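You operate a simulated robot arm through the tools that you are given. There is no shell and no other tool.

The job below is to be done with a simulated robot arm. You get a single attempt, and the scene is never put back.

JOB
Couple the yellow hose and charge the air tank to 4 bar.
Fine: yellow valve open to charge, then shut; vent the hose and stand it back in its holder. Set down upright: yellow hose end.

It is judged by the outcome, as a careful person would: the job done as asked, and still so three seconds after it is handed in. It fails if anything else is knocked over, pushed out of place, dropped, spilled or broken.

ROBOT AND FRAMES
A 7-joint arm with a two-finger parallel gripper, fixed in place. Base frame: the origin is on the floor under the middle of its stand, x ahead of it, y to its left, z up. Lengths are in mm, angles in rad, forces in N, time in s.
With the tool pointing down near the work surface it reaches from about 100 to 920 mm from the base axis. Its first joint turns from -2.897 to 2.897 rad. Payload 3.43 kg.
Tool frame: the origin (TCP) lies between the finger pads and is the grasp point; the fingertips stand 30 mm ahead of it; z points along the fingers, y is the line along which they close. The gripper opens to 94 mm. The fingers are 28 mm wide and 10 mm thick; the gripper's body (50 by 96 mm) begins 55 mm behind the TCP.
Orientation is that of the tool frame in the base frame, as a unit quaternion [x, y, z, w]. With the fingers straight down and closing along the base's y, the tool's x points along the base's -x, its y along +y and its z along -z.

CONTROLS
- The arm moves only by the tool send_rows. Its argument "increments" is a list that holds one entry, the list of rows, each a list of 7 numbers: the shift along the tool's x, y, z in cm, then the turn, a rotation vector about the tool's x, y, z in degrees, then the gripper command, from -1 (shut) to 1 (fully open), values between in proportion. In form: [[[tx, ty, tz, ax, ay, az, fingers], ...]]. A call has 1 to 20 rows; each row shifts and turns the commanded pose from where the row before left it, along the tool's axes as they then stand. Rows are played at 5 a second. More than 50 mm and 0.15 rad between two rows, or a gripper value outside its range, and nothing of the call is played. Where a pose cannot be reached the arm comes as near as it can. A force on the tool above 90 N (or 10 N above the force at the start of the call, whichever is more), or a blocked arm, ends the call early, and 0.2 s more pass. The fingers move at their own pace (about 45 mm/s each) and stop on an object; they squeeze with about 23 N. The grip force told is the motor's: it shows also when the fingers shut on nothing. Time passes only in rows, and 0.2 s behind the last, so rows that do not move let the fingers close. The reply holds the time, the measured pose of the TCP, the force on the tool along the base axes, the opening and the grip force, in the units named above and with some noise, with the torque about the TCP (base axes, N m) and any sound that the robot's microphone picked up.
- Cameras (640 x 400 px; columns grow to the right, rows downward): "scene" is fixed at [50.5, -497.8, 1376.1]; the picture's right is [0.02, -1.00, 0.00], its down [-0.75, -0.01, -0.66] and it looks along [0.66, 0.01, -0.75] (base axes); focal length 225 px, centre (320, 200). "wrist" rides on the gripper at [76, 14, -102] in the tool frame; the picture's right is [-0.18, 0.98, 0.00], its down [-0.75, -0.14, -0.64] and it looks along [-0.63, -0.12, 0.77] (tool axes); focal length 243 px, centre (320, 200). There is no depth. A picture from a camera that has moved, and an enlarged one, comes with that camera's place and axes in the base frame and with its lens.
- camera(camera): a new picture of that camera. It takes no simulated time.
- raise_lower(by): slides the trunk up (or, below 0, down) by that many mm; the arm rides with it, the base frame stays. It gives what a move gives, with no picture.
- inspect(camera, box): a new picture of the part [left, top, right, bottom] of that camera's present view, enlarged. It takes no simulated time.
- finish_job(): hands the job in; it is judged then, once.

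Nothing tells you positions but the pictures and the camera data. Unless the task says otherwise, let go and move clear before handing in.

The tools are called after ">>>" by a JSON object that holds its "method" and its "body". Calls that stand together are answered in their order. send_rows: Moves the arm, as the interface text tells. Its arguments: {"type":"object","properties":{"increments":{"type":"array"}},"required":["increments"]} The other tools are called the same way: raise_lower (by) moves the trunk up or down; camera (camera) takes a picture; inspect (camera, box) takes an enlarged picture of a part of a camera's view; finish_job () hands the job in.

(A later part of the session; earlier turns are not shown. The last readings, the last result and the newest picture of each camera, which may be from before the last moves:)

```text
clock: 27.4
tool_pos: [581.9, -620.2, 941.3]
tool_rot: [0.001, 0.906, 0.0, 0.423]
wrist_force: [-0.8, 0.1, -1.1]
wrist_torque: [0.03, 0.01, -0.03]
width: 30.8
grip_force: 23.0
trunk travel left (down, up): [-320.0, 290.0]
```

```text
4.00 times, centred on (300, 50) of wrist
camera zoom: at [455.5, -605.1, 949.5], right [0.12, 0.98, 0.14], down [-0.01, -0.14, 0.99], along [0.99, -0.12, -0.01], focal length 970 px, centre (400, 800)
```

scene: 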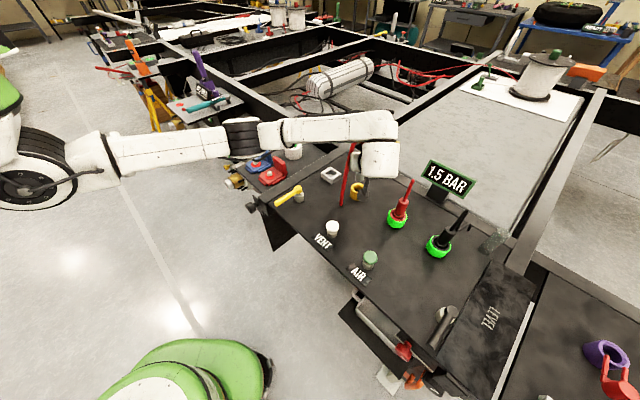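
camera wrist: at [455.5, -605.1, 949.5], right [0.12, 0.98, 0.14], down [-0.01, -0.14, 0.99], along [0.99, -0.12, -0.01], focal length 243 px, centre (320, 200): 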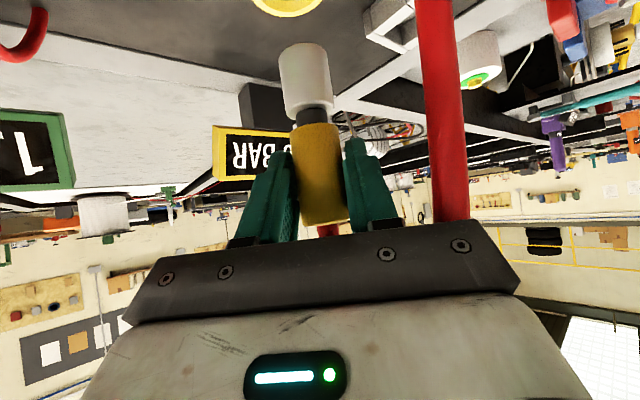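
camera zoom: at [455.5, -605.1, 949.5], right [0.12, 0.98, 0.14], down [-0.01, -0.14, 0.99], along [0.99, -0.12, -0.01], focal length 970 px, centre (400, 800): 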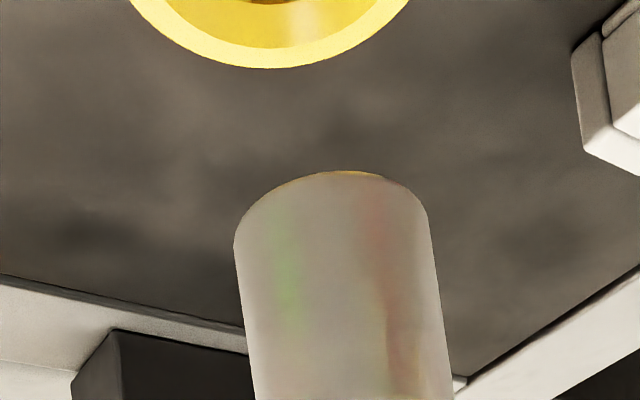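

The scene view says the nose and socket are in line, but the wrist view suggests a few millimetres of offset. I'll back off 80 mm in −x so the wrist camera sees the whole socket rim and I can settle its position.

>>> {"method": "send_rows", "body": {"increments": [[[1.283, 0, -1.533, 0, 0, 0, -1], [1.283, 0, -1.533, 0, 0, 0, -1], [1.283, 0, -1.533, 0, 0, 0, -1], [1.283, 0, -1.533, 0, 0, 0, -1], [0, 0, 0, 0, 0, 0, -1]]]}}

>>> {"method": "inspect", "body": {"camera": "wrist", "box": [220, 0, 380, 100]}}

>>> {"method": "inspect", "body": {"camera": "scene", "box": [336, 160, 384, 220]}}

```text
clock: 28.6
tool_pos: [501.5, -621.0, 940.2]
tool_rot: [0.001, 0.907, 0.0, 0.422]
wrist_force: [-0.7, 0.1, 0.1]
wrist_torque: [0.0, 0.0, -0.02]
width: 31.1
grip_force: 23.0
trunk travel left (down, up): [-320.0, 290.0]
```

```text
4.00 times, centred on (300, 50) of wrist
camera zoom: at [375.4, -605.4, 949.3], right [0.12, 0.98, 0.14], down [-0.01, -0.14, 0.99], along [0.99, -0.12, -0.01], focal length 970 px, centre (400, 800)
```

zoom: 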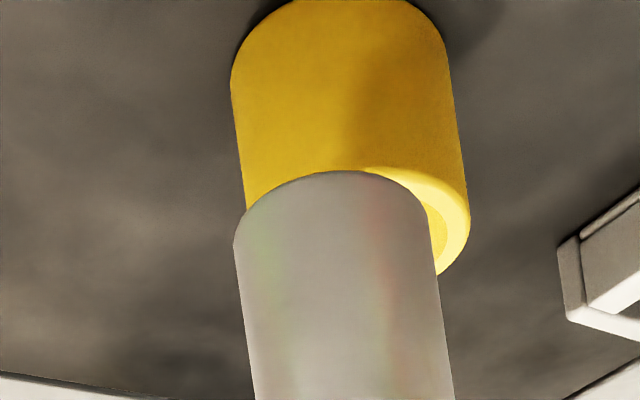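

```text
6.67 times, centred on (360, 190) of scene
camera zoom: at [50.5, -497.8, 1376.1], right [0.02, -1.0, 0.0], down [-0.75, -0.01, -0.66], along [0.66, 0.01, -0.75], focal length 1500 px, centre (53, 267)
```

zoom: 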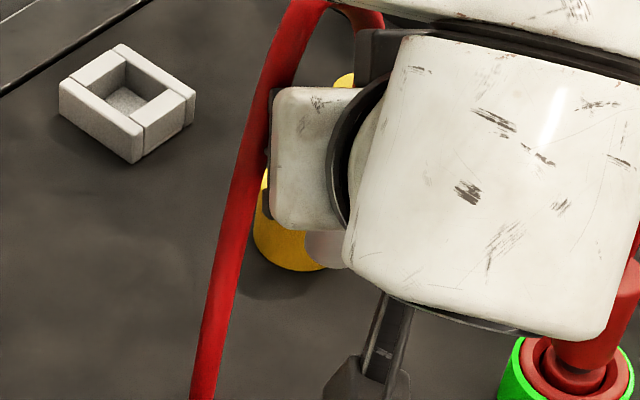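

The nose hides part of the rim in this view. I'll shift the hand sideways in +y and down a little, so the nose and the whole socket rim appear side by side at the same distance, which makes the comparison direct.

>>> {"method": "send_rows", "body": {"increments": [[[-0.78, 1.775, 2.01, 0, 0, 0, -1], [-0.78, 1.775, 2.01, 0, 0, 0, -1], [-0.78, 1.775, 2.01, 0, 0, 0, -1], [-0.78, 1.775, 2.01, 0, 0, 0, -1], [0, 0, 0, 0, 0, 0, -1]]]}}

>>> {"method": "camera", "body": {"camera": "wrist"}}

>>> {"method": "inspect", "body": {"camera": "wrist", "box": [160, 0, 352, 120]}}

>>> {"method": "inspect", "body": {"camera": "scene", "box": [320, 150, 384, 210]}}

```text
clock: 29.8
tool_pos: [583.1, -549.7, 912.8]
tool_rot: [0.002, 0.907, 0.0, 0.422]
wrist_force: [-1.1, -0.9, -1.6]
wrist_torque: [-0.02, -0.01, 0.01]
width: 31.1
grip_force: 23.2
trunk travel left (down, up): [-320.0, 290.0]
```

```text
taken
camera wrist: at [456.4, -535.3, 921.3], right [0.12, 0.98, 0.14], down [-0.01, -0.14, 0.99], along [0.99, -0.12, -0.01], focal length 243 px, centre (320, 200)
```

wrist: 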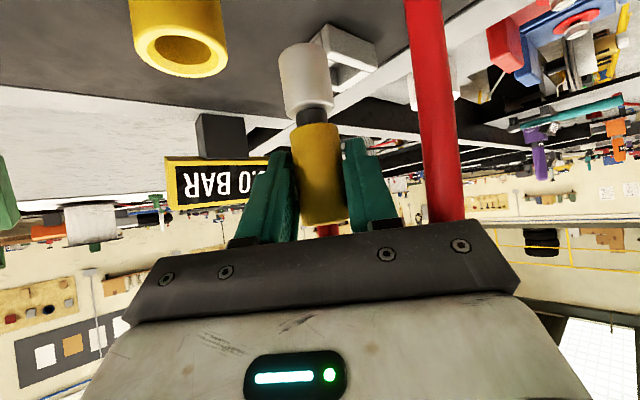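

```text
3.33 times, centred on (256, 60) of wrist
camera zoom: at [456.4, -535.3, 921.3], right [0.12, 0.98, 0.14], down [-0.01, -0.14, 0.99], along [0.99, -0.12, -0.01], focal length 809 px, centre (533, 667)
```

zoom: 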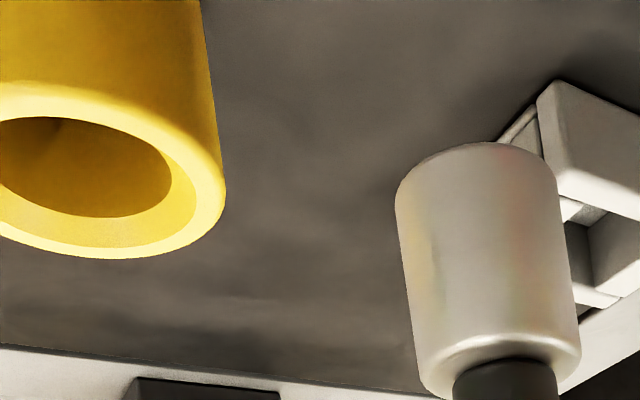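

```text
6.67 times, centred on (352, 180) of scene
camera zoom: at [50.5, -497.8, 1376.1], right [0.02, -1.0, 0.0], down [-0.75, -0.01, -0.66], along [0.66, 0.01, -0.75], focal length 1500 px, centre (107, 333)
```

zoom: 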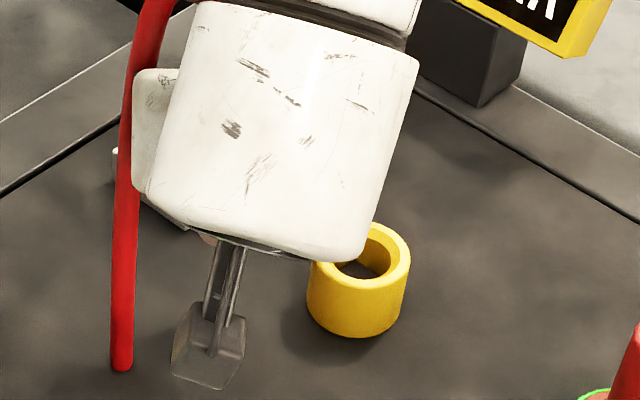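

>>> {"method": "inspect", "body": {"camera": "wrist", "box": [112, 0, 272, 100]}}

>>> {"method": "inspect", "body": {"camera": "wrist", "box": [240, 20, 400, 120]}}

```text
4.00 times, centred on (192, 50) of wrist
camera zoom: at [456.4, -535.3, 921.3], right [0.12, 0.98, 0.14], down [-0.01, -0.14, 0.99], along [0.99, -0.12, -0.01], focal length 970 px, centre (832, 800)
```

zoom: 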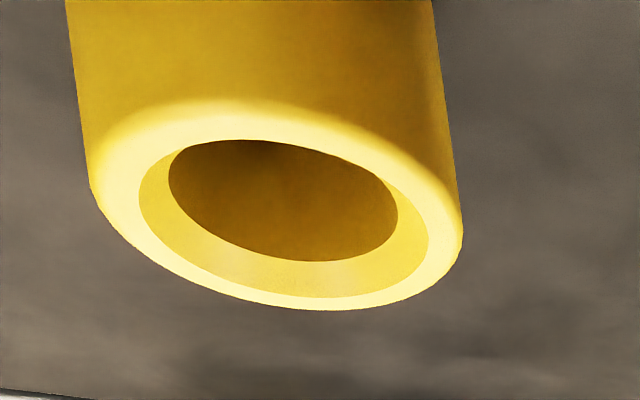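

```text
4.00 times, centred on (320, 70) of wrist
camera zoom: at [456.4, -535.3, 921.3], right [0.12, 0.98, 0.14], down [-0.01, -0.14, 0.99], along [0.99, -0.12, -0.01], focal length 970 px, centre (320, 720)
```

zoom: 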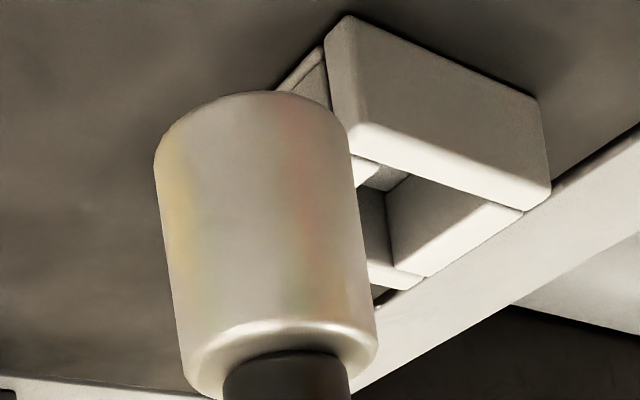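

Side by side, the socket comes out at about (595,-620.7) with its rim at z≈822. Its funnel opening is about 40 mm across against a 28 mm nose, so there is a few millimetres of tolerance. I'll move back over it and fine-tune the position.

>>> {"method": "send_rows", "body": {"increments": [[[-0.32, -1.778, -0.288, 0, 0, 0, -1], [-0.32, -1.778, -0.288, 0, 0, 0, -1], [-0.32, -1.778, -0.288, 0, 0, 0, -1], [-0.32, -1.778, -0.288, 0, 0, 0, -1], [0, 0, 0, 0, 0, 0, -1]]]}}

>>> {"method": "inspect", "body": {"camera": "scene", "box": [336, 160, 384, 220]}}

>>> {"method": "inspect", "body": {"camera": "wrist", "box": [220, 0, 380, 100]}}

```text
clock: 30.9
tool_pos: [582.0, -620.6, 929.9]
tool_rot: [0.001, 0.907, 0.0, 0.422]
wrist_force: [-0.9, 0.3, -1.4]
wrist_torque: [0.03, 0.03, 0.01]
width: 31.1
grip_force: 23.1
trunk travel left (down, up): [-320.0, 290.0]
```

```text
6.67 times, centred on (360, 190) of scene
camera zoom: at [50.5, -497.8, 1376.1], right [0.02, -1.0, 0.0], down [-0.75, -0.01, -0.66], along [0.66, 0.01, -0.75], focal length 1500 px, centre (53, 267)
```

zoom: 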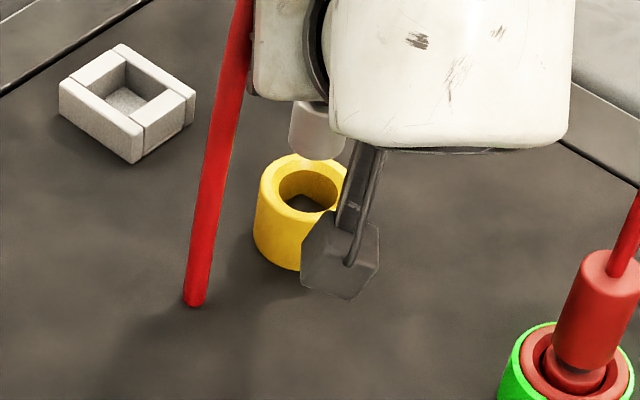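

```text
4.00 times, centred on (300, 50) of wrist
camera zoom: at [455.6, -606.3, 937.8], right [0.12, 0.98, 0.14], down [-0.01, -0.14, 0.99], along [0.99, -0.12, -0.01], focal length 970 px, centre (400, 800)
```

zoom: 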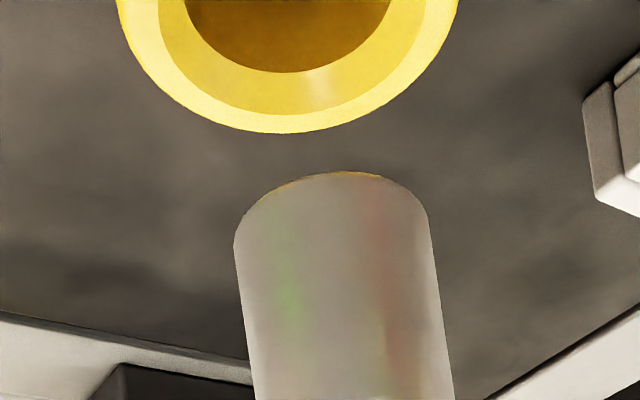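

The nose is centred over the socket within about 1.5 mm in both views. I'll lower it to just at the rim.

>>> {"method": "send_rows", "body": {"increments": [[[0.766, 0, 0.645, 0, 0, 0, -1], [0.766, 0, 0.645, 0, 0, 0, -1], [0.383, 0, 0.323, 0, 0, 0, -1], [0.383, 0, 0.323, 0, 0, 0, -1], [0, 0, 0, 0, 0, 0, -1]]]}}

>>> {"method": "inspect", "body": {"camera": "scene", "box": [336, 160, 384, 220]}}

>>> {"method": "camera", "body": {"camera": "wrist"}}

```text
clock: 32.1
tool_pos: [582.8, -620.4, 900.3]
tool_rot: [0.001, 0.907, 0.0, 0.422]
wrist_force: [-0.6, 0.6, -1.1]
wrist_torque: [-0.04, 0.01, 0.0]
width: 31.3
grip_force: 23.2
trunk travel left (down, up): [-320.0, 290.0]
```

```text
6.67 times, centred on (360, 190) of scene
camera zoom: at [50.5, -497.8, 1376.1], right [0.02, -1.0, 0.0], down [-0.75, -0.01, -0.66], along [0.66, 0.01, -0.75], focal length 1500 px, centre (53, 267)
```

zoom: 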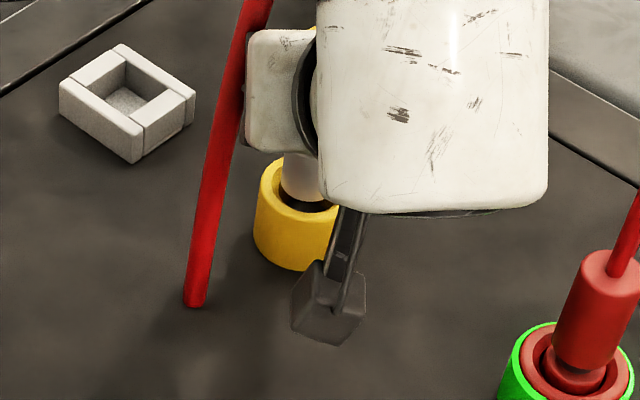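

```text
taken
camera wrist: at [455.8, -605.8, 908.7], right [0.12, 0.98, 0.14], down [-0.01, -0.14, 0.99], along [0.99, -0.12, -0.01], focal length 243 px, centre (320, 200)
```

wrist: 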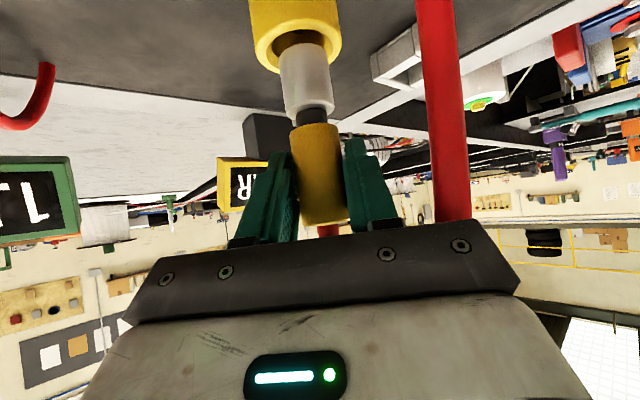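

>>> {"method": "inspect", "body": {"camera": "wrist", "box": [232, 0, 360, 80]}}

>>> {"method": "inspect", "body": {"camera": "scene", "box": [344, 176, 376, 202]}}

```text
5.00 times, centred on (296, 40) of wrist
camera zoom: at [455.8, -605.8, 908.7], right [0.12, 0.98, 0.14], down [-0.01, -0.14, 0.99], along [0.99, -0.12, -0.01], focal length 1213 px, centre (440, 1000)
```

zoom: 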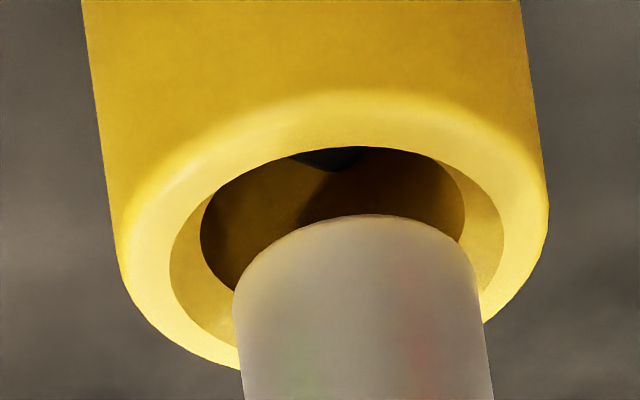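

```text
15.38 times, centred on (360, 189) of scene
camera zoom: at [50.5, -497.8, 1376.1], right [0.02, -1.0, 0.0], down [-0.75, -0.01, -0.66], along [0.66, 0.01, -0.75], focal length 3462 px, centre (-295, 369)
```

zoom: 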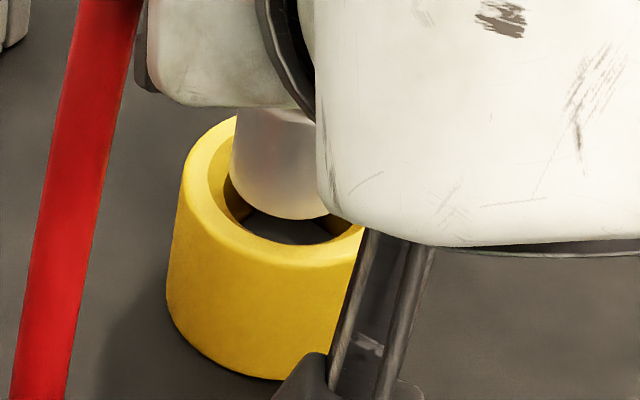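

Nearly centred: the nose is about 1 mm off toward +y and +x. I'll correct that and start inserting in 2 mm steps, watching the force.

>>> {"method": "send_rows", "body": {"increments": [[[0.045, -0.08, -0.054, 0, 0, 0, -1], [0.153, 0, 0.129, 0, 0, 0, -1], [0.153, 0, 0.129, 0, 0, 0, -1], [0.153, 0, 0.129, 0, 0, 0, -1], [0.153, 0, 0.129, 0, 0, 0, -1], [0.153, 0, 0.129, 0, 0, 0, -1], [0, 0, 0, 0, 0, 0, -1]]]}}

>>> {"method": "inspect", "body": {"camera": "wrist", "box": [232, 0, 360, 80]}}

```text
clock: 33.8
tool_pos: [581.2, -622.0, 891.3]
tool_rot: [0.001, 0.906, -0.001, 0.423]
wrist_force: [2.4, -1.8, 9.0]
wrist_torque: [-0.07, -0.17, -0.04]
width: 31.0
grip_force: 22.6
trunk travel left (down, up): [-320.0, 290.0]
```

```text
5.00 times, centred on (296, 40) of wrist
camera zoom: at [455.4, -607.2, 900.4], right [0.12, 0.98, 0.14], down [-0.01, -0.14, 0.99], along [0.99, -0.12, -0.01], focal length 1213 px, centre (440, 1000)
```

zoom: 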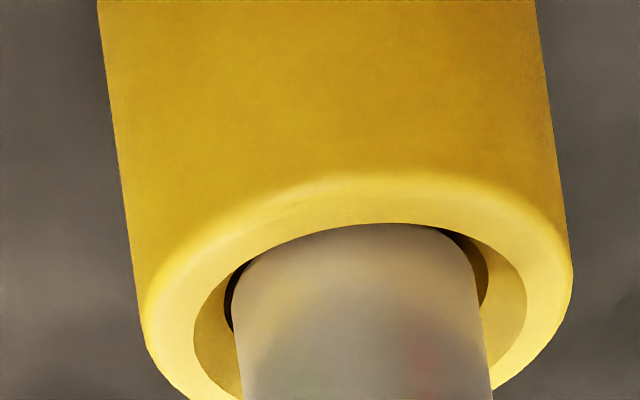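

A light 9 N contact: the nose is touching the near (−x) side of the funnel, and the reaction pushes toward +x. I'll back up 1 mm, shift 2 mm in +x, and continue gently.

>>> {"method": "send_rows", "body": {"increments": [[[-0.077, 0, -0.065, 0, 0, 0, -1], [-0.129, 0, 0.153, 0, 0, 0, -1], [0.077, 0, 0.065, 0, 0, 0, -1], [0.153, 0, 0.129, 0, 0, 0, -1], [0.153, 0, 0.129, 0, 0, 0, -1], [0, 0, 0, 0, 0, 0, -1]]]}}

>>> {"method": "inspect", "body": {"camera": "wrist", "box": [232, 0, 360, 80]}}

```text
clock: 35.1
tool_pos: [583.6, -620.7, 885.7]
tool_rot: [0.0, 0.907, 0.001, 0.422]
wrist_force: [0.3, 0.4, -1.0]
wrist_torque: [0.01, 0.0, 0.01]
width: 31.4
grip_force: 22.4
trunk travel left (down, up): [-320.0, 290.0]
```

```text
5.00 times, centred on (296, 40) of wrist
camera zoom: at [458.0, -607.0, 895.0], right [0.12, 0.98, 0.14], down [-0.01, -0.14, 0.99], along [0.99, -0.12, -0.01], focal length 1213 px, centre (440, 1000)
```

zoom: 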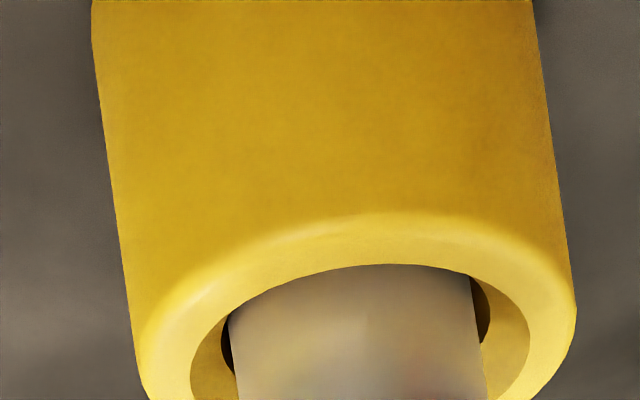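

It is now inside the hole with no resistance. I'll continue down in small steps until it seats.

>>> {"method": "send_rows", "body": {"increments": [[[0.153, 0, 0.129, 0, 0, 0, -1], [0.153, 0, 0.129, 0, 0, 0, -1], [0.153, 0, 0.129, 0, 0, 0, -1], [0.153, 0, 0.129, 0, 0, 0, -1], [0, 0, 0, 0, 0, 0, -1]]]}}

>>> {"method": "camera", "body": {"camera": "wrist"}}

>>> {"method": "inspect", "body": {"camera": "scene", "box": [320, 150, 400, 220]}}

```text
clock: 36.4
tool_pos: [583.8, -620.0, 877.9]
tool_rot: [0.001, 0.907, 0.0, 0.422]
wrist_force: [-0.2, -0.6, 0.2]
wrist_torque: [0.05, -0.02, 0.03]
width: 31.3
grip_force: 22.7
trunk travel left (down, up): [-320.0, 290.0]
```

```text
taken
camera wrist: at [457.3, -606.2, 887.0], right [0.12, 0.98, 0.14], down [-0.01, -0.14, 0.99], along [0.99, -0.12, -0.01], focal length 243 px, centre (320, 200)
```

wrist: 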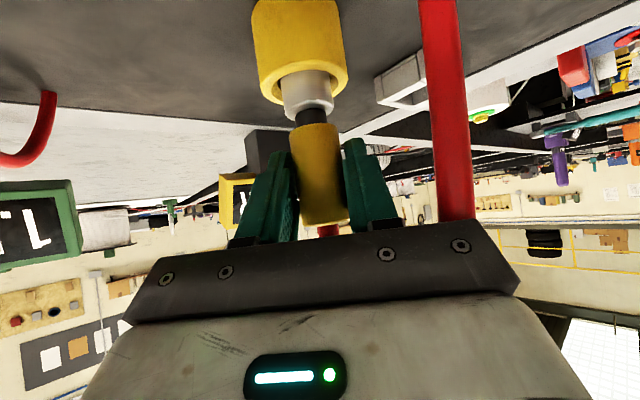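

```text
5.71 times, centred on (360, 185) of scene
camera zoom: at [50.5, -497.8, 1376.1], right [0.02, -1.0, 0.0], down [-0.75, -0.01, -0.66], along [0.66, 0.01, -0.75], focal length 1286 px, centre (91, 286)
```

zoom: 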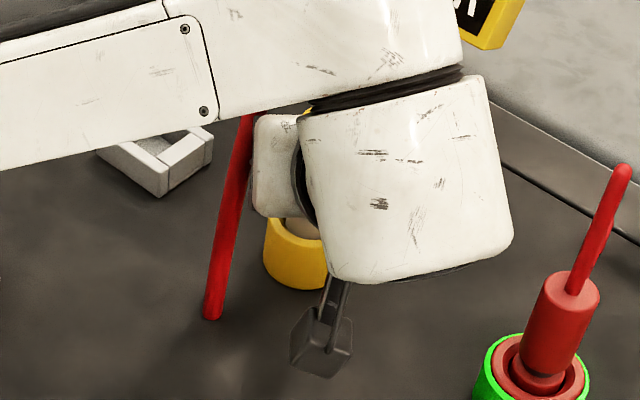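

Still free. I'll keep going in 2 mm steps until it meets the seat.

>>> {"method": "send_rows", "body": {"increments": [[[0.153, 0, 0.129, 0, 0, 0, -1], [0.153, 0, 0.129, 0, 0, 0, -1], [0.153, 0, 0.129, 0, 0, 0, -1], [0, 0, 0, 0, 0, 0, -1]]]}}

>>> {"method": "camera", "body": {"camera": "wrist"}}

>>> {"method": "inspect", "body": {"camera": "scene", "box": [320, 150, 400, 220]}}

```text
clock: 37.4
tool_pos: [584.1, -620.6, 872.2]
tool_rot: [0.001, 0.906, 0.0, 0.422]
wrist_force: [0.4, -0.5, 3.0]
wrist_torque: [0.04, -0.07, -0.03]
width: 31.1
grip_force: 22.8
trunk travel left (down, up): [-320.0, 290.0]
```

```text
taken
camera wrist: at [457.9, -606.6, 881.6], right [0.12, 0.98, 0.14], down [-0.01, -0.14, 0.99], along [0.99, -0.12, -0.01], focal length 243 px, centre (320, 200)
```

wrist: 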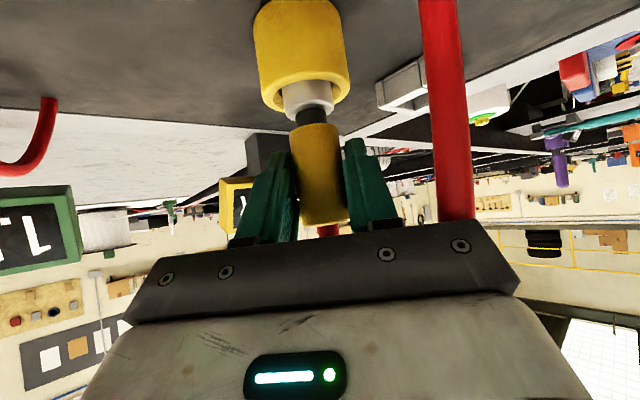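

```text
5.71 times, centred on (360, 185) of scene
camera zoom: at [50.5, -497.8, 1376.1], right [0.02, -1.0, 0.0], down [-0.75, -0.01, -0.66], along [0.66, 0.01, -0.75], focal length 1286 px, centre (91, 286)
```

zoom: 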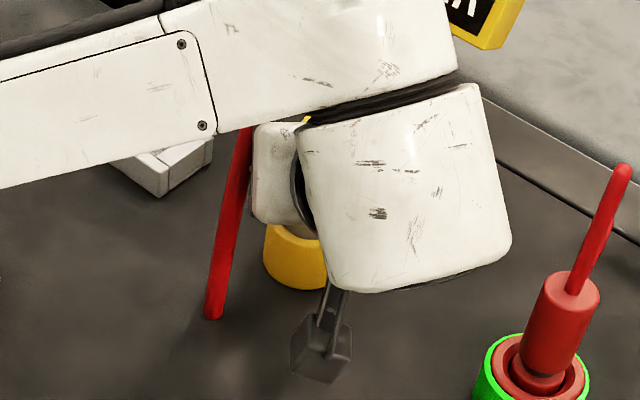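

>>> {"method": "send_rows", "body": {"increments": [[[0.115, 0, 0.097, 0, 0, 0, -1], [0.115, 0, 0.097, 0, 0, 0, -1], [0.115, 0, 0.097, 0, 0, 0, -1], [0, 0, 0, 0, 0, 0, -1]]]}}

>>> {"method": "camera", "body": {"camera": "wrist"}}

```text
clock: 38.4
tool_pos: [583.1, -622.1, 868.6]
tool_rot: [0.001, 0.907, 0.0, 0.422]
wrist_force: [1.1, -0.7, 0.6]
wrist_torque: [-0.05, -0.04, 0.01]
width: 31.4
grip_force: 22.7
trunk travel left (down, up): [-320.0, 290.0]
```

```text
taken
camera wrist: at [457.2, -607.1, 876.6], right [0.12, 0.98, 0.14], down [-0.01, -0.14, 0.99], along [0.99, -0.12, -0.01], focal length 243 px, centre (320, 200)
```

wrist: 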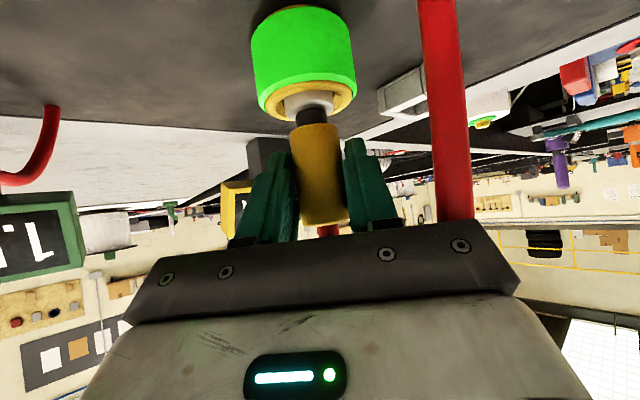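

The collar has turned green, so the hose is coupled. I'll open the fingers, back straight out along the approach line, and look at the scene.

>>> {"method": "send_rows", "body": {"increments": [[[0, 0, 0, 0, 0, 0, 0.3], [0, 0, 0, 0, 0, 0, 0.3], [0, 0, 0, 0, 0, 0, 0.3], [0, 0, -1.0, 0, 0, 0, 0.3], [0, 0, -2.0, 0, 0, 0, 0.3], [0, 0, -2.5, 0, 0, 0, 0.3], [0, 0, -2.5, 0, 0, 0, 0.3], [0, 0, 0, 0, 0, 0, 0.3]]]}}

>>> {"method": "camera", "body": {"camera": "wrist"}}

>>> {"method": "camera", "body": {"camera": "scene"}}

```text
clock: 40.1
tool_pos: [523.5, -620.7, 921.1]
tool_rot: [0.001, 0.906, 0.001, 0.423]
wrist_force: [0.1, -0.5, 0.3]
wrist_torque: [-0.02, 0.04, 0.0]
width: 61.2
grip_force: 0.0
trunk travel left (down, up): [-320.0, 290.0]
```

```text
taken
camera wrist: at [397.2, -606.6, 930.6], right [0.12, 0.98, 0.14], down [-0.01, -0.14, 0.99], along [0.99, -0.12, -0.01], focal length 243 px, centre (320, 200)
```

wrist: 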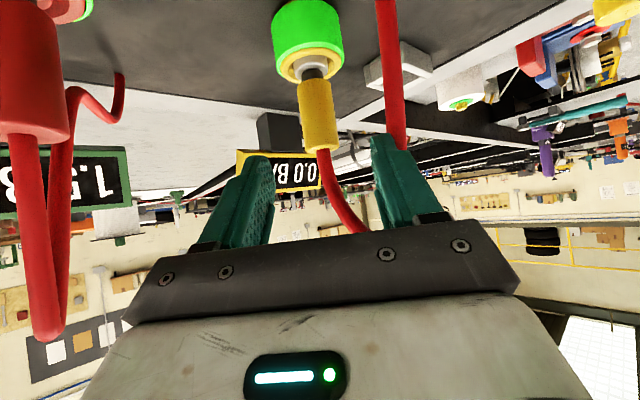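

```text
taken
```

scene: 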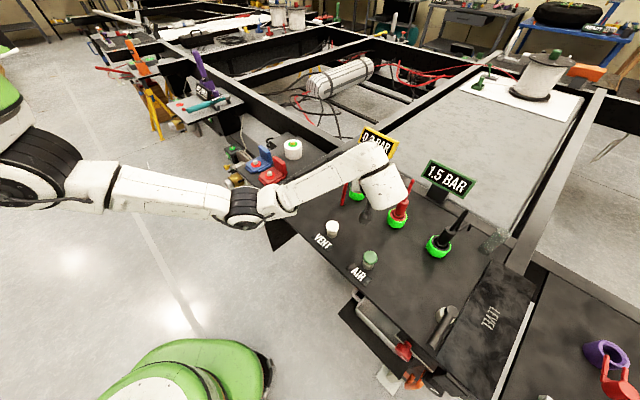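

The hose stays upright in the socket. Next is the valve lever; I'll rise clear, bring the hand back to pointing straight down, and look at the lever closely.

>>> {"method": "send_rows", "body": {"increments": [[[-2.3, 0, -1.94, 0, 0, 0, 0.3], [-2.3, 0, -1.94, 0, 0, 0, 0.3], [-2.3, 0, -1.94, 0, 0, 0, 0.3], [-2.3, 0, -1.94, 0, 0, 0, 0.3], [0, 0, 0, 0, 7.15, 0, 0.3], [0, 0, 0, 0, 7.15, 0, 0.3], [0, 0, 0, 0, 7.15, 0, 0.3], [0, 0, 0, 0, 7.15, 0, 0.3], [0, 0, 0, 0, 7.15, 0, 0.3], [0, 0, 0, 0, 7.15, 0, 0.3], [0, 0, 0, 0, 7.15, 0, 0.3], [0, 0, 0, 0, 0, 0, 0.3]]]}}

>>> {"method": "camera", "body": {"camera": "wrist"}}

>>> {"method": "camera", "body": {"camera": "scene"}}

```text
clock: 42.8
tool_pos: [522.8, -621.6, 1039.7]
tool_rot: [0.0, 1.0, 0.001, -0.002]
wrist_force: [-0.6, 0.8, -0.1]
wrist_torque: [0.04, -0.01, -0.03]
width: 60.8
grip_force: 0.1
trunk travel left (down, up): [-320.0, 290.0]
```

```text
taken
camera wrist: at [448.3, -607.0, 1143.5], right [0.19, 0.98, 0.0], down [0.76, -0.14, 0.64], along [0.63, -0.12, -0.77], focal length 243 px, centre (320, 200)
```

wrist: 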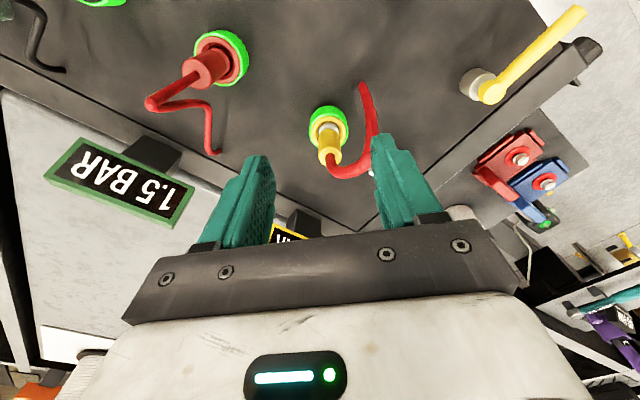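

```text
taken
```

scene: 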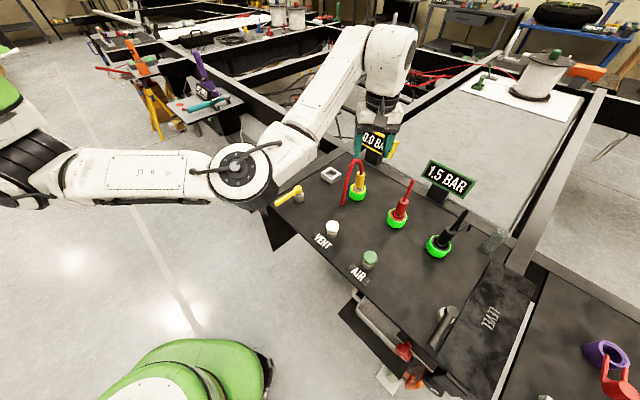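

Both the coupled hose and the rest look undisturbed. The elbow is getting low near the lever, so I'll raise the trunk by 150 mm before going there.

>>> {"method": "raise_lower", "body": {"by": 150}}

>>> {"method": "inspect", "body": {"camera": "wrist", "box": [420, 0, 640, 140]}}

>>> {"method": "inspect", "body": {"camera": "scene", "box": [260, 120, 420, 220]}}

```text
clock: 44.5
tool_pos: [523.0, -621.4, 1189.3]
tool_rot: [0.0, 1.0, 0.001, -0.002]
wrist_force: [0.1, -0.1, -0.4]
wrist_torque: [0.03, -0.03, -0.03]
width: 61.3
grip_force: 0.0
trunk travel left (down, up): [-470.0, 140.0]
```

```text
2.86 times, centred on (530, 70) of wrist
camera zoom: at [448.5, -607.0, 1293.4], right [0.19, 0.98, 0.0], down [0.76, -0.14, 0.64], along [0.63, -0.12, -0.77], focal length 693 px, centre (-280, 571)
```

zoom: 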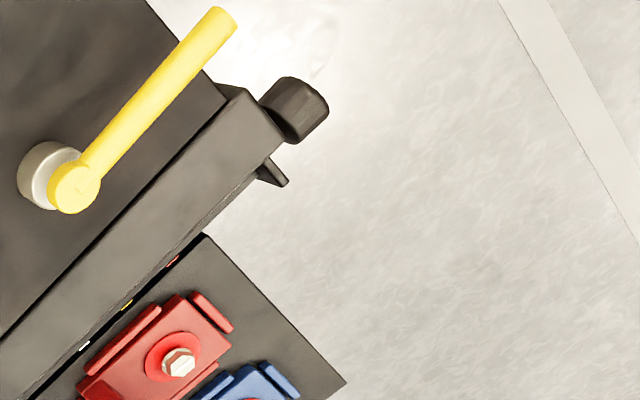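

```text
4.00 times, centred on (340, 170) of scene
camera zoom: at [50.5, -497.8, 1376.1], right [0.02, -1.0, 0.0], down [-0.75, -0.01, -0.66], along [0.66, 0.01, -0.75], focal length 900 px, centre (240, 320)
```

zoom: 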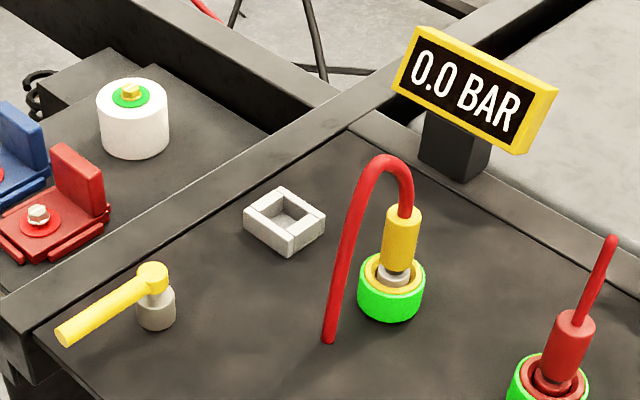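

The coupled yellow hose is standing straight with a green collar, and the yellow gauge still reads 0.0. I'll hover over the lever, with the fingers turned to straddle it, and look.

>>> {"method": "send_rows", "body": {"increments": [[[0, 3.15, 2.86, 0, 0, 5.4, 0.3], [0.296, 3.136, 2.86, 0, 0, 5.4, 0.3], [0.59, 3.094, 2.86, 0, 0, 5.4, 0.3], [0.879, 3.025, 2.86, 0, 0, 5.4, 0.3], [1.16, 2.929, 2.86, 0, 0, 5.4, 0.3], [1.43, 2.807, 2.86, 0, 0, 5.4, 0.3], [1.688, 2.66, 2.86, 0, 0, 5.4, 0.3], [1.931, 2.489, 2.86, 0, 0, 5.4, 0.3], [0, 0, 0, 0, 0, 0, 0.3]]]}}

>>> {"method": "camera", "body": {"camera": "wrist"}}

>>> {"method": "camera", "body": {"camera": "scene"}}

```text
clock: 46.5
tool_pos: [525.8, -369.7, 959.2]
tool_rot: [0.37, 0.929, -0.001, -0.001]
wrist_force: [-0.8, 0.9, -0.2]
wrist_torque: [0.03, -0.01, 0.04]
width: 61.2
grip_force: 0.1
trunk travel left (down, up): [-470.0, 140.0]
```

```text
taken
camera wrist: at [480.6, -306.0, 1063.0], right [0.81, 0.59, 0.0], down [0.45, -0.62, 0.64], along [0.38, -0.52, -0.77], focal length 243 px, centre (320, 200)
```

wrist: 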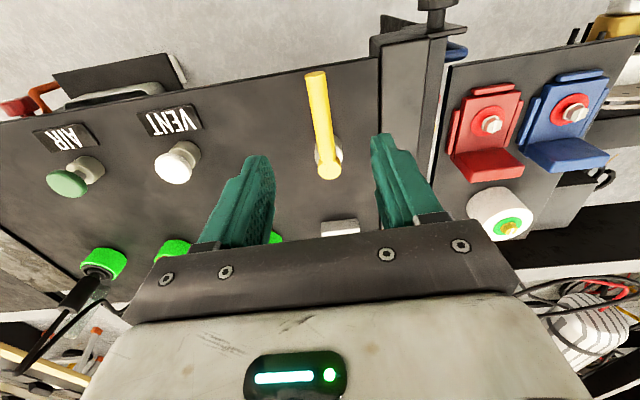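

```text
taken
```

scene: 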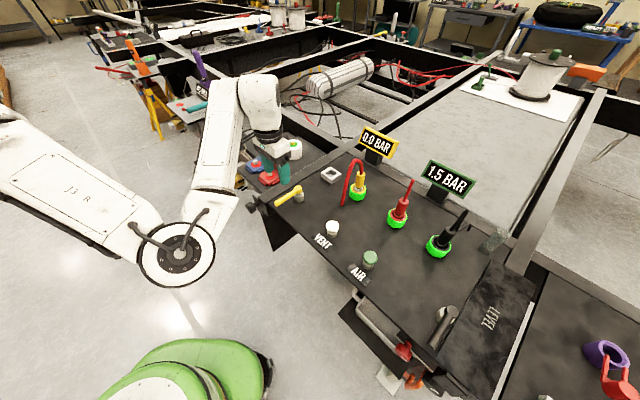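

>>> {"method": "inspect", "body": {"camera": "wrist", "box": [240, 50, 400, 190]}}

```text
2.86 times, centred on (320, 120) of wrist
camera zoom: at [480.6, -306.0, 1063.0], right [0.81, 0.59, 0.0], down [0.45, -0.62, 0.64], along [0.38, -0.52, -0.77], focal length 693 px, centre (320, 429)
```

zoom: 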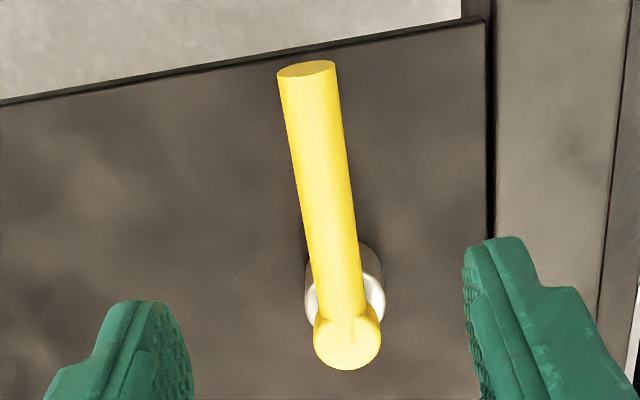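

The lever runs from its hub at about (572.5,-415) to its tip at (509.5,-352), exactly 45°, with the bar near z≈834. The hand is centred over it, so I'll lower the fingers to straddle the bar without gripping.

>>> {"method": "send_rows", "body": {"increments": [[[0, 0, 2.5, 0, 0, 0, 0.0], [0, 0, 2.5, 0, 0, 0, -0.1], [0, 0, 2.5, 0, 0, 0, -0.1], [0, 0, 2.0, 0, 0, 0, -0.1], [0, 0, 1.0, 0, 0, 0, -0.1], [0, 0, 0, 0, 0, 0, -0.1]]]}}

>>> {"method": "camera", "body": {"camera": "wrist"}}

>>> {"method": "inspect", "body": {"camera": "scene", "box": [240, 150, 340, 220]}}

```text
clock: 47.9
tool_pos: [522.0, -372.0, 855.6]
tool_rot: [0.369, 0.93, 0.0, -0.002]
wrist_force: [0.3, 0.1, -0.2]
wrist_torque: [-0.02, -0.01, -0.01]
width: 42.1
grip_force: 0.1
trunk travel left (down, up): [-470.0, 140.0]
```

```text
taken
camera wrist: at [477.1, -308.2, 959.0], right [0.81, 0.59, 0.0], down [0.45, -0.62, 0.64], along [0.38, -0.52, -0.77], focal length 243 px, centre (320, 200)
```

wrist: 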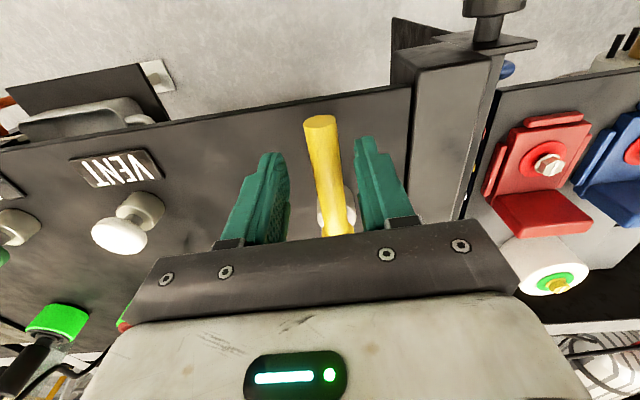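

```text
5.71 times, centred on (290, 185) of scene
camera zoom: at [50.5, -497.8, 1376.1], right [0.02, -1.0, 0.0], down [-0.75, -0.01, -0.66], along [0.66, 0.01, -0.75], focal length 1286 px, centre (491, 286)
```

zoom: 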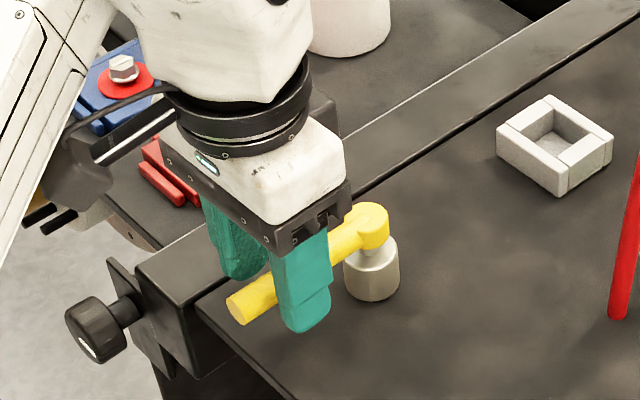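

The fingers straddle the bar with no contact. I'll try turning the lever gently over the panel side first and watch the force.

>>> {"method": "send_rows", "body": {"increments": [[[0, -0.6, 0, 0, 0, 0, -0.1], [0, -0.6, 0, 0, 0, 0, -0.1], [0, -0.4, 0, 0, 0, 0, -0.1], [0, -0.4, 0, 0, 0, 0, -0.1], [0, 0, 0, 0, 0, 0, -0.1]]]}}

>>> {"method": "inspect", "body": {"camera": "wrist", "box": [220, 90, 420, 250]}}

>>> {"method": "inspect", "body": {"camera": "scene", "box": [240, 150, 340, 220]}}

```text
clock: 49.1
tool_pos: [510.2, -383.5, 855.9]
tool_rot: [0.369, 0.929, 0.0, -0.002]
wrist_force: [0.3, 1.0, 0.8]
wrist_torque: [0.03, -0.01, 0.02]
width: 42.9
grip_force: 0.6
trunk travel left (down, up): [-470.0, 140.0]
```

```text
2.50 times, centred on (320, 170) of wrist
camera zoom: at [465.3, -321.6, 959.8], right [0.81, 0.59, 0.0], down [0.45, -0.62, 0.64], along [0.38, -0.52, -0.77], focal length 606 px, centre (320, 275)
```

zoom: 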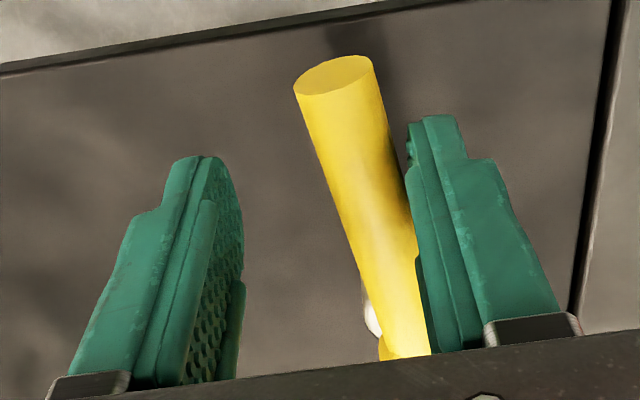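

```text
5.71 times, centred on (290, 185) of scene
camera zoom: at [50.5, -497.8, 1376.1], right [0.02, -1.0, 0.0], down [-0.75, -0.01, -0.66], along [0.66, 0.01, -0.75], focal length 1286 px, centre (491, 286)
```

zoom: 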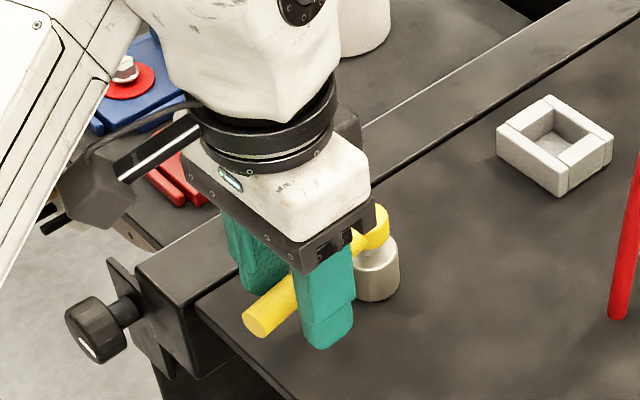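

The lever moves easily this way. I'll sweep it around its hub, with the hand turning with it, about 37° first and then check.

>>> {"method": "send_rows", "body": {"increments": [[[-0.318, -0.856, 0, 0, 0, -7.5, -0.1], [-0.318, -0.856, 0, 0, 0, -7.5, -0.1], [-0.318, -0.856, 0, 0, 0, -7.5, -0.1], [-0.318, -0.856, 0, 0, 0, -7.5, -0.1], [-0.318, -0.856, 0, 0, 0, -7.5, -0.1], [0, 0, 0, 0, 0, 0, -0.1]]]}}

>>> {"method": "camera", "body": {"camera": "wrist"}}

>>> {"method": "camera", "body": {"camera": "scene"}}

```text
clock: 50.5
tool_pos: [502.5, -427.5, 856.1]
tool_rot: [0.049, 0.999, 0.0, -0.001]
wrist_force: [-0.2, 1.5, -0.6]
wrist_torque: [0.0, -0.01, 0.04]
width: 43.0
grip_force: 0.7
trunk travel left (down, up): [-470.0, 140.0]
```

```text
taken
camera wrist: at [429.7, -405.8, 959.4], right [0.28, 0.96, 0.0], down [0.74, -0.22, 0.64], along [0.61, -0.18, -0.77], focal length 243 px, centre (320, 200)
```

wrist: 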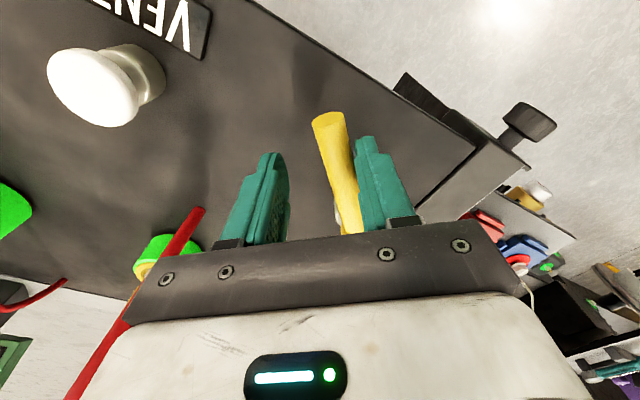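

```text
taken
```

scene: 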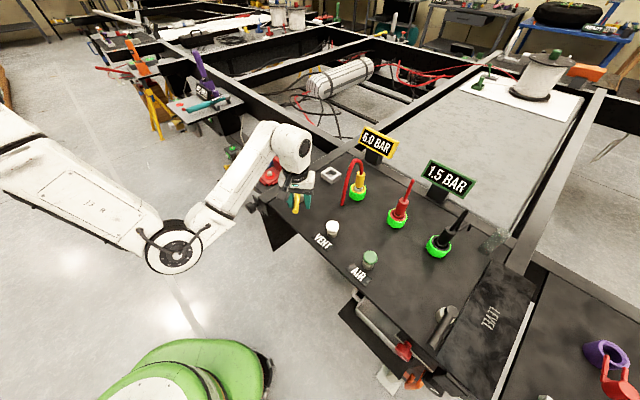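

>>> {"method": "inspect", "body": {"camera": "scene", "box": [350, 110, 490, 210]}}

>>> {"method": "inspect", "body": {"camera": "scene", "box": [260, 140, 340, 220]}}

```text
4.00 times, centred on (420, 160) of scene
camera zoom: at [50.5, -497.8, 1376.1], right [0.02, -1.0, 0.0], down [-0.75, -0.01, -0.66], along [0.66, 0.01, -0.75], focal length 900 px, centre (-80, 360)
```

zoom: 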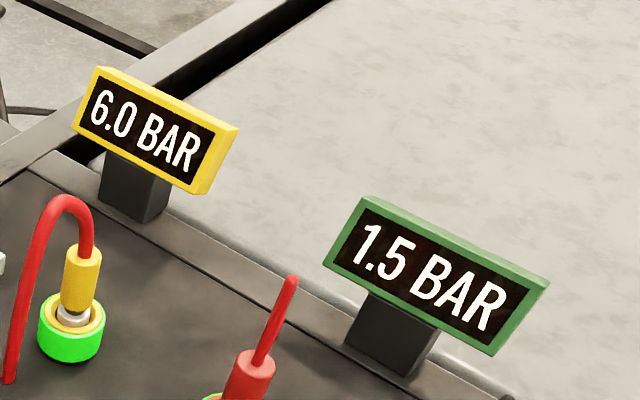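

```text
5.00 times, centred on (300, 180) of scene
camera zoom: at [50.5, -497.8, 1376.1], right [0.02, -1.0, 0.0], down [-0.75, -0.01, -0.66], along [0.66, 0.01, -0.75], focal length 1125 px, centre (420, 300)
```

zoom: 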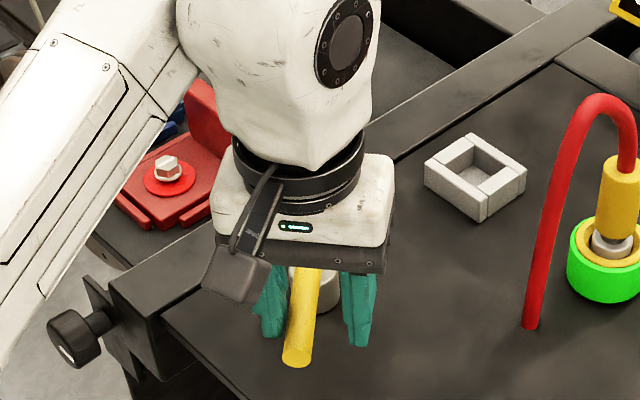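

Opening the valve put the yellow (hose) gauge at 6.0 bar, while the green tank gauge is still at 1.5. The lever is about 45° around; I'll continue to fully open.

>>> {"method": "send_rows", "body": {"increments": [[[-0.318, -0.856, 0, 0, 0, -7.5, -0.1], [-0.318, -0.856, 0, 0, 0, -7.5, -0.1], [-0.318, -0.856, 0, 0, 0, -7.5, -0.1], [-0.318, -0.856, 0, 0, 0, -7.5, -0.1], [-0.318, -0.856, 0, 0, 0, -7.5, -0.1], [0, 0, 0, 0, 0, 0, -0.1]]]}}

>>> {"method": "inspect", "body": {"camera": "scene", "box": [350, 110, 490, 210]}}

>>> {"method": "inspect", "body": {"camera": "scene", "box": [260, 140, 340, 220]}}

>>> {"method": "camera", "body": {"camera": "wrist"}}

```text
clock: 51.9
tool_pos: [524.4, -467.3, 857.0]
tool_rot: [-0.274, 0.962, 0.001, 0.0]
wrist_force: [-0.1, 0.9, -0.7]
wrist_torque: [-0.01, 0.01, 0.05]
width: 42.7
grip_force: 0.3
trunk travel left (down, up): [-470.0, 140.0]
```

```text
4.00 times, centred on (420, 160) of scene
camera zoom: at [50.5, -497.8, 1376.1], right [0.02, -1.0, 0.0], down [-0.75, -0.01, -0.66], along [0.66, 0.01, -0.75], focal length 900 px, centre (-80, 360)
```

zoom: 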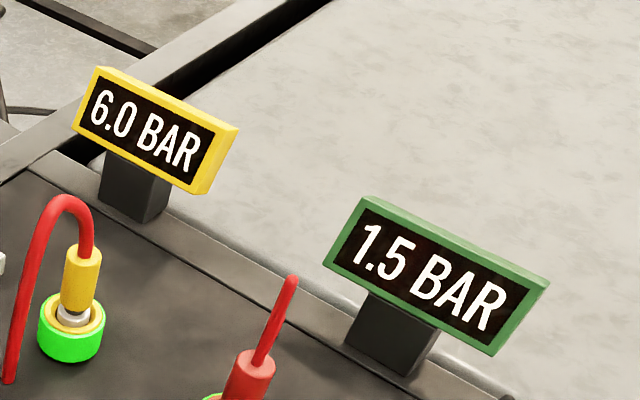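

```text
5.00 times, centred on (300, 180) of scene
camera zoom: at [50.5, -497.8, 1376.1], right [0.02, -1.0, 0.0], down [-0.75, -0.01, -0.66], along [0.66, 0.01, -0.75], focal length 1125 px, centre (420, 300)
```

zoom: 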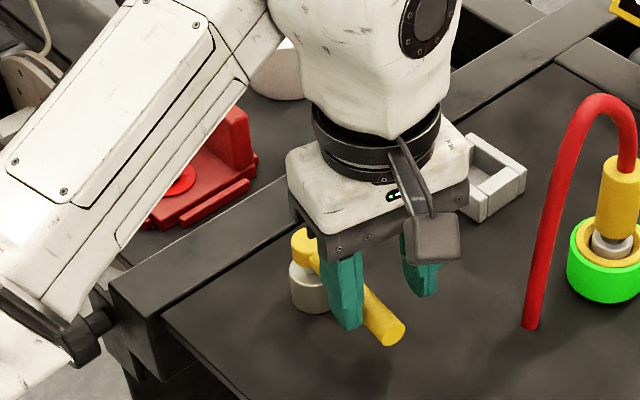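

```text
taken
camera wrist: at [454.5, -495.7, 961.0], right [-0.36, 0.93, 0.0], down [0.72, 0.28, 0.64], along [0.6, 0.23, -0.77], focal length 243 px, centre (320, 200)
```

wrist: 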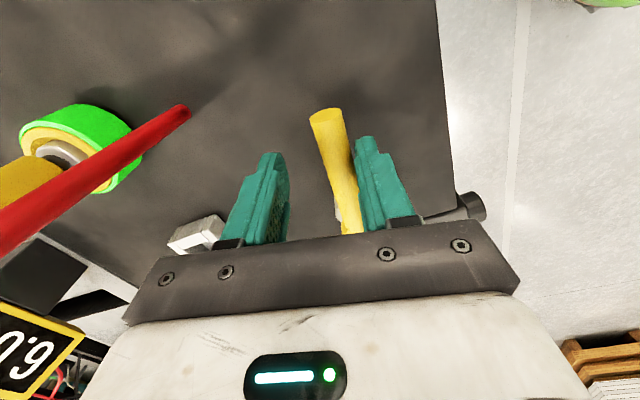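

>>> {"method": "camera", "body": {"camera": "scene"}}

>>> {"method": "inspect", "body": {"camera": "scene", "box": [120, 120, 320, 290]}}

```text
taken
```

scene: 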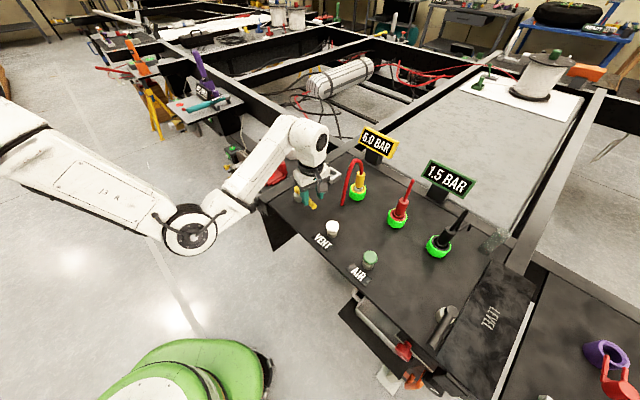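

```text
2.35 times, centred on (220, 205) of scene
camera zoom: at [50.5, -497.8, 1376.1], right [0.02, -1.0, 0.0], down [-0.75, -0.01, -0.66], along [0.66, 0.01, -0.75], focal length 529 px, centre (555, 188)
```

zoom: 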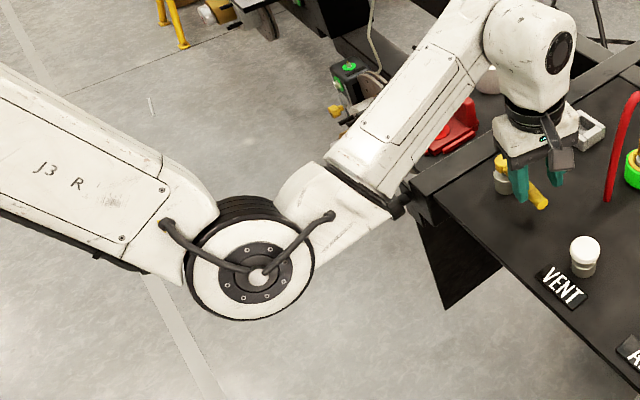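

The elbow hangs in free space and everything is clear. The lever is at about 83°; I'll finish the last few degrees gently.

>>> {"method": "send_rows", "body": {"increments": [[[-0.16, -0.43, 0, 0, 0, -3.75, -0.1], [-0.16, -0.43, 0, 0, 0, -3.75, -0.1], [0, 0, 0, 0, 0, 0, -0.1]]]}}

>>> {"method": "camera", "body": {"camera": "wrist"}}

>>> {"method": "inspect", "body": {"camera": "scene", "box": [260, 140, 340, 220]}}

```text
clock: 52.7
tool_pos: [531.7, -473.0, 856.9]
tool_rot: [-0.335, 0.942, 0.0, -0.001]
wrist_force: [-0.8, -0.4, -0.1]
wrist_torque: [0.0, 0.01, 0.0]
width: 42.4
grip_force: 0.5
trunk travel left (down, up): [-470.0, 140.0]
```

```text
taken
camera wrist: at [465.2, -510.2, 960.8], right [-0.48, 0.88, 0.0], down [0.67, 0.37, 0.64], along [0.56, 0.31, -0.77], focal length 243 px, centre (320, 200)
```

wrist: 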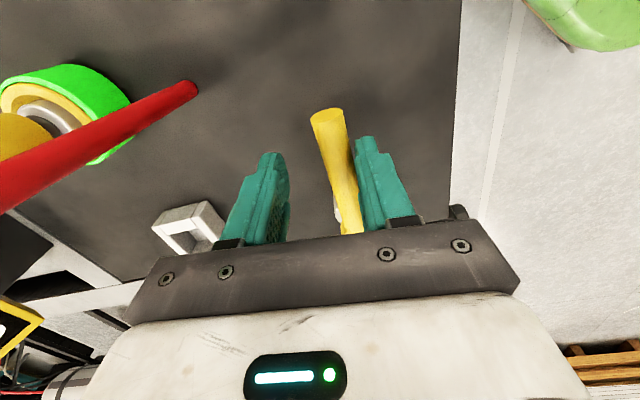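

```text
5.00 times, centred on (300, 180) of scene
camera zoom: at [50.5, -497.8, 1376.1], right [0.02, -1.0, 0.0], down [-0.75, -0.01, -0.66], along [0.66, 0.01, -0.75], focal length 1125 px, centre (420, 300)
```

zoom: 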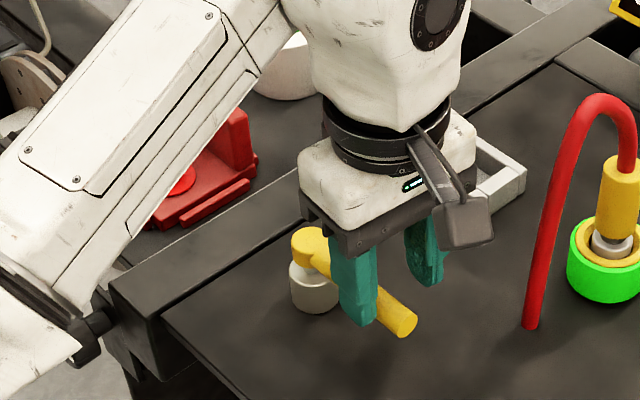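

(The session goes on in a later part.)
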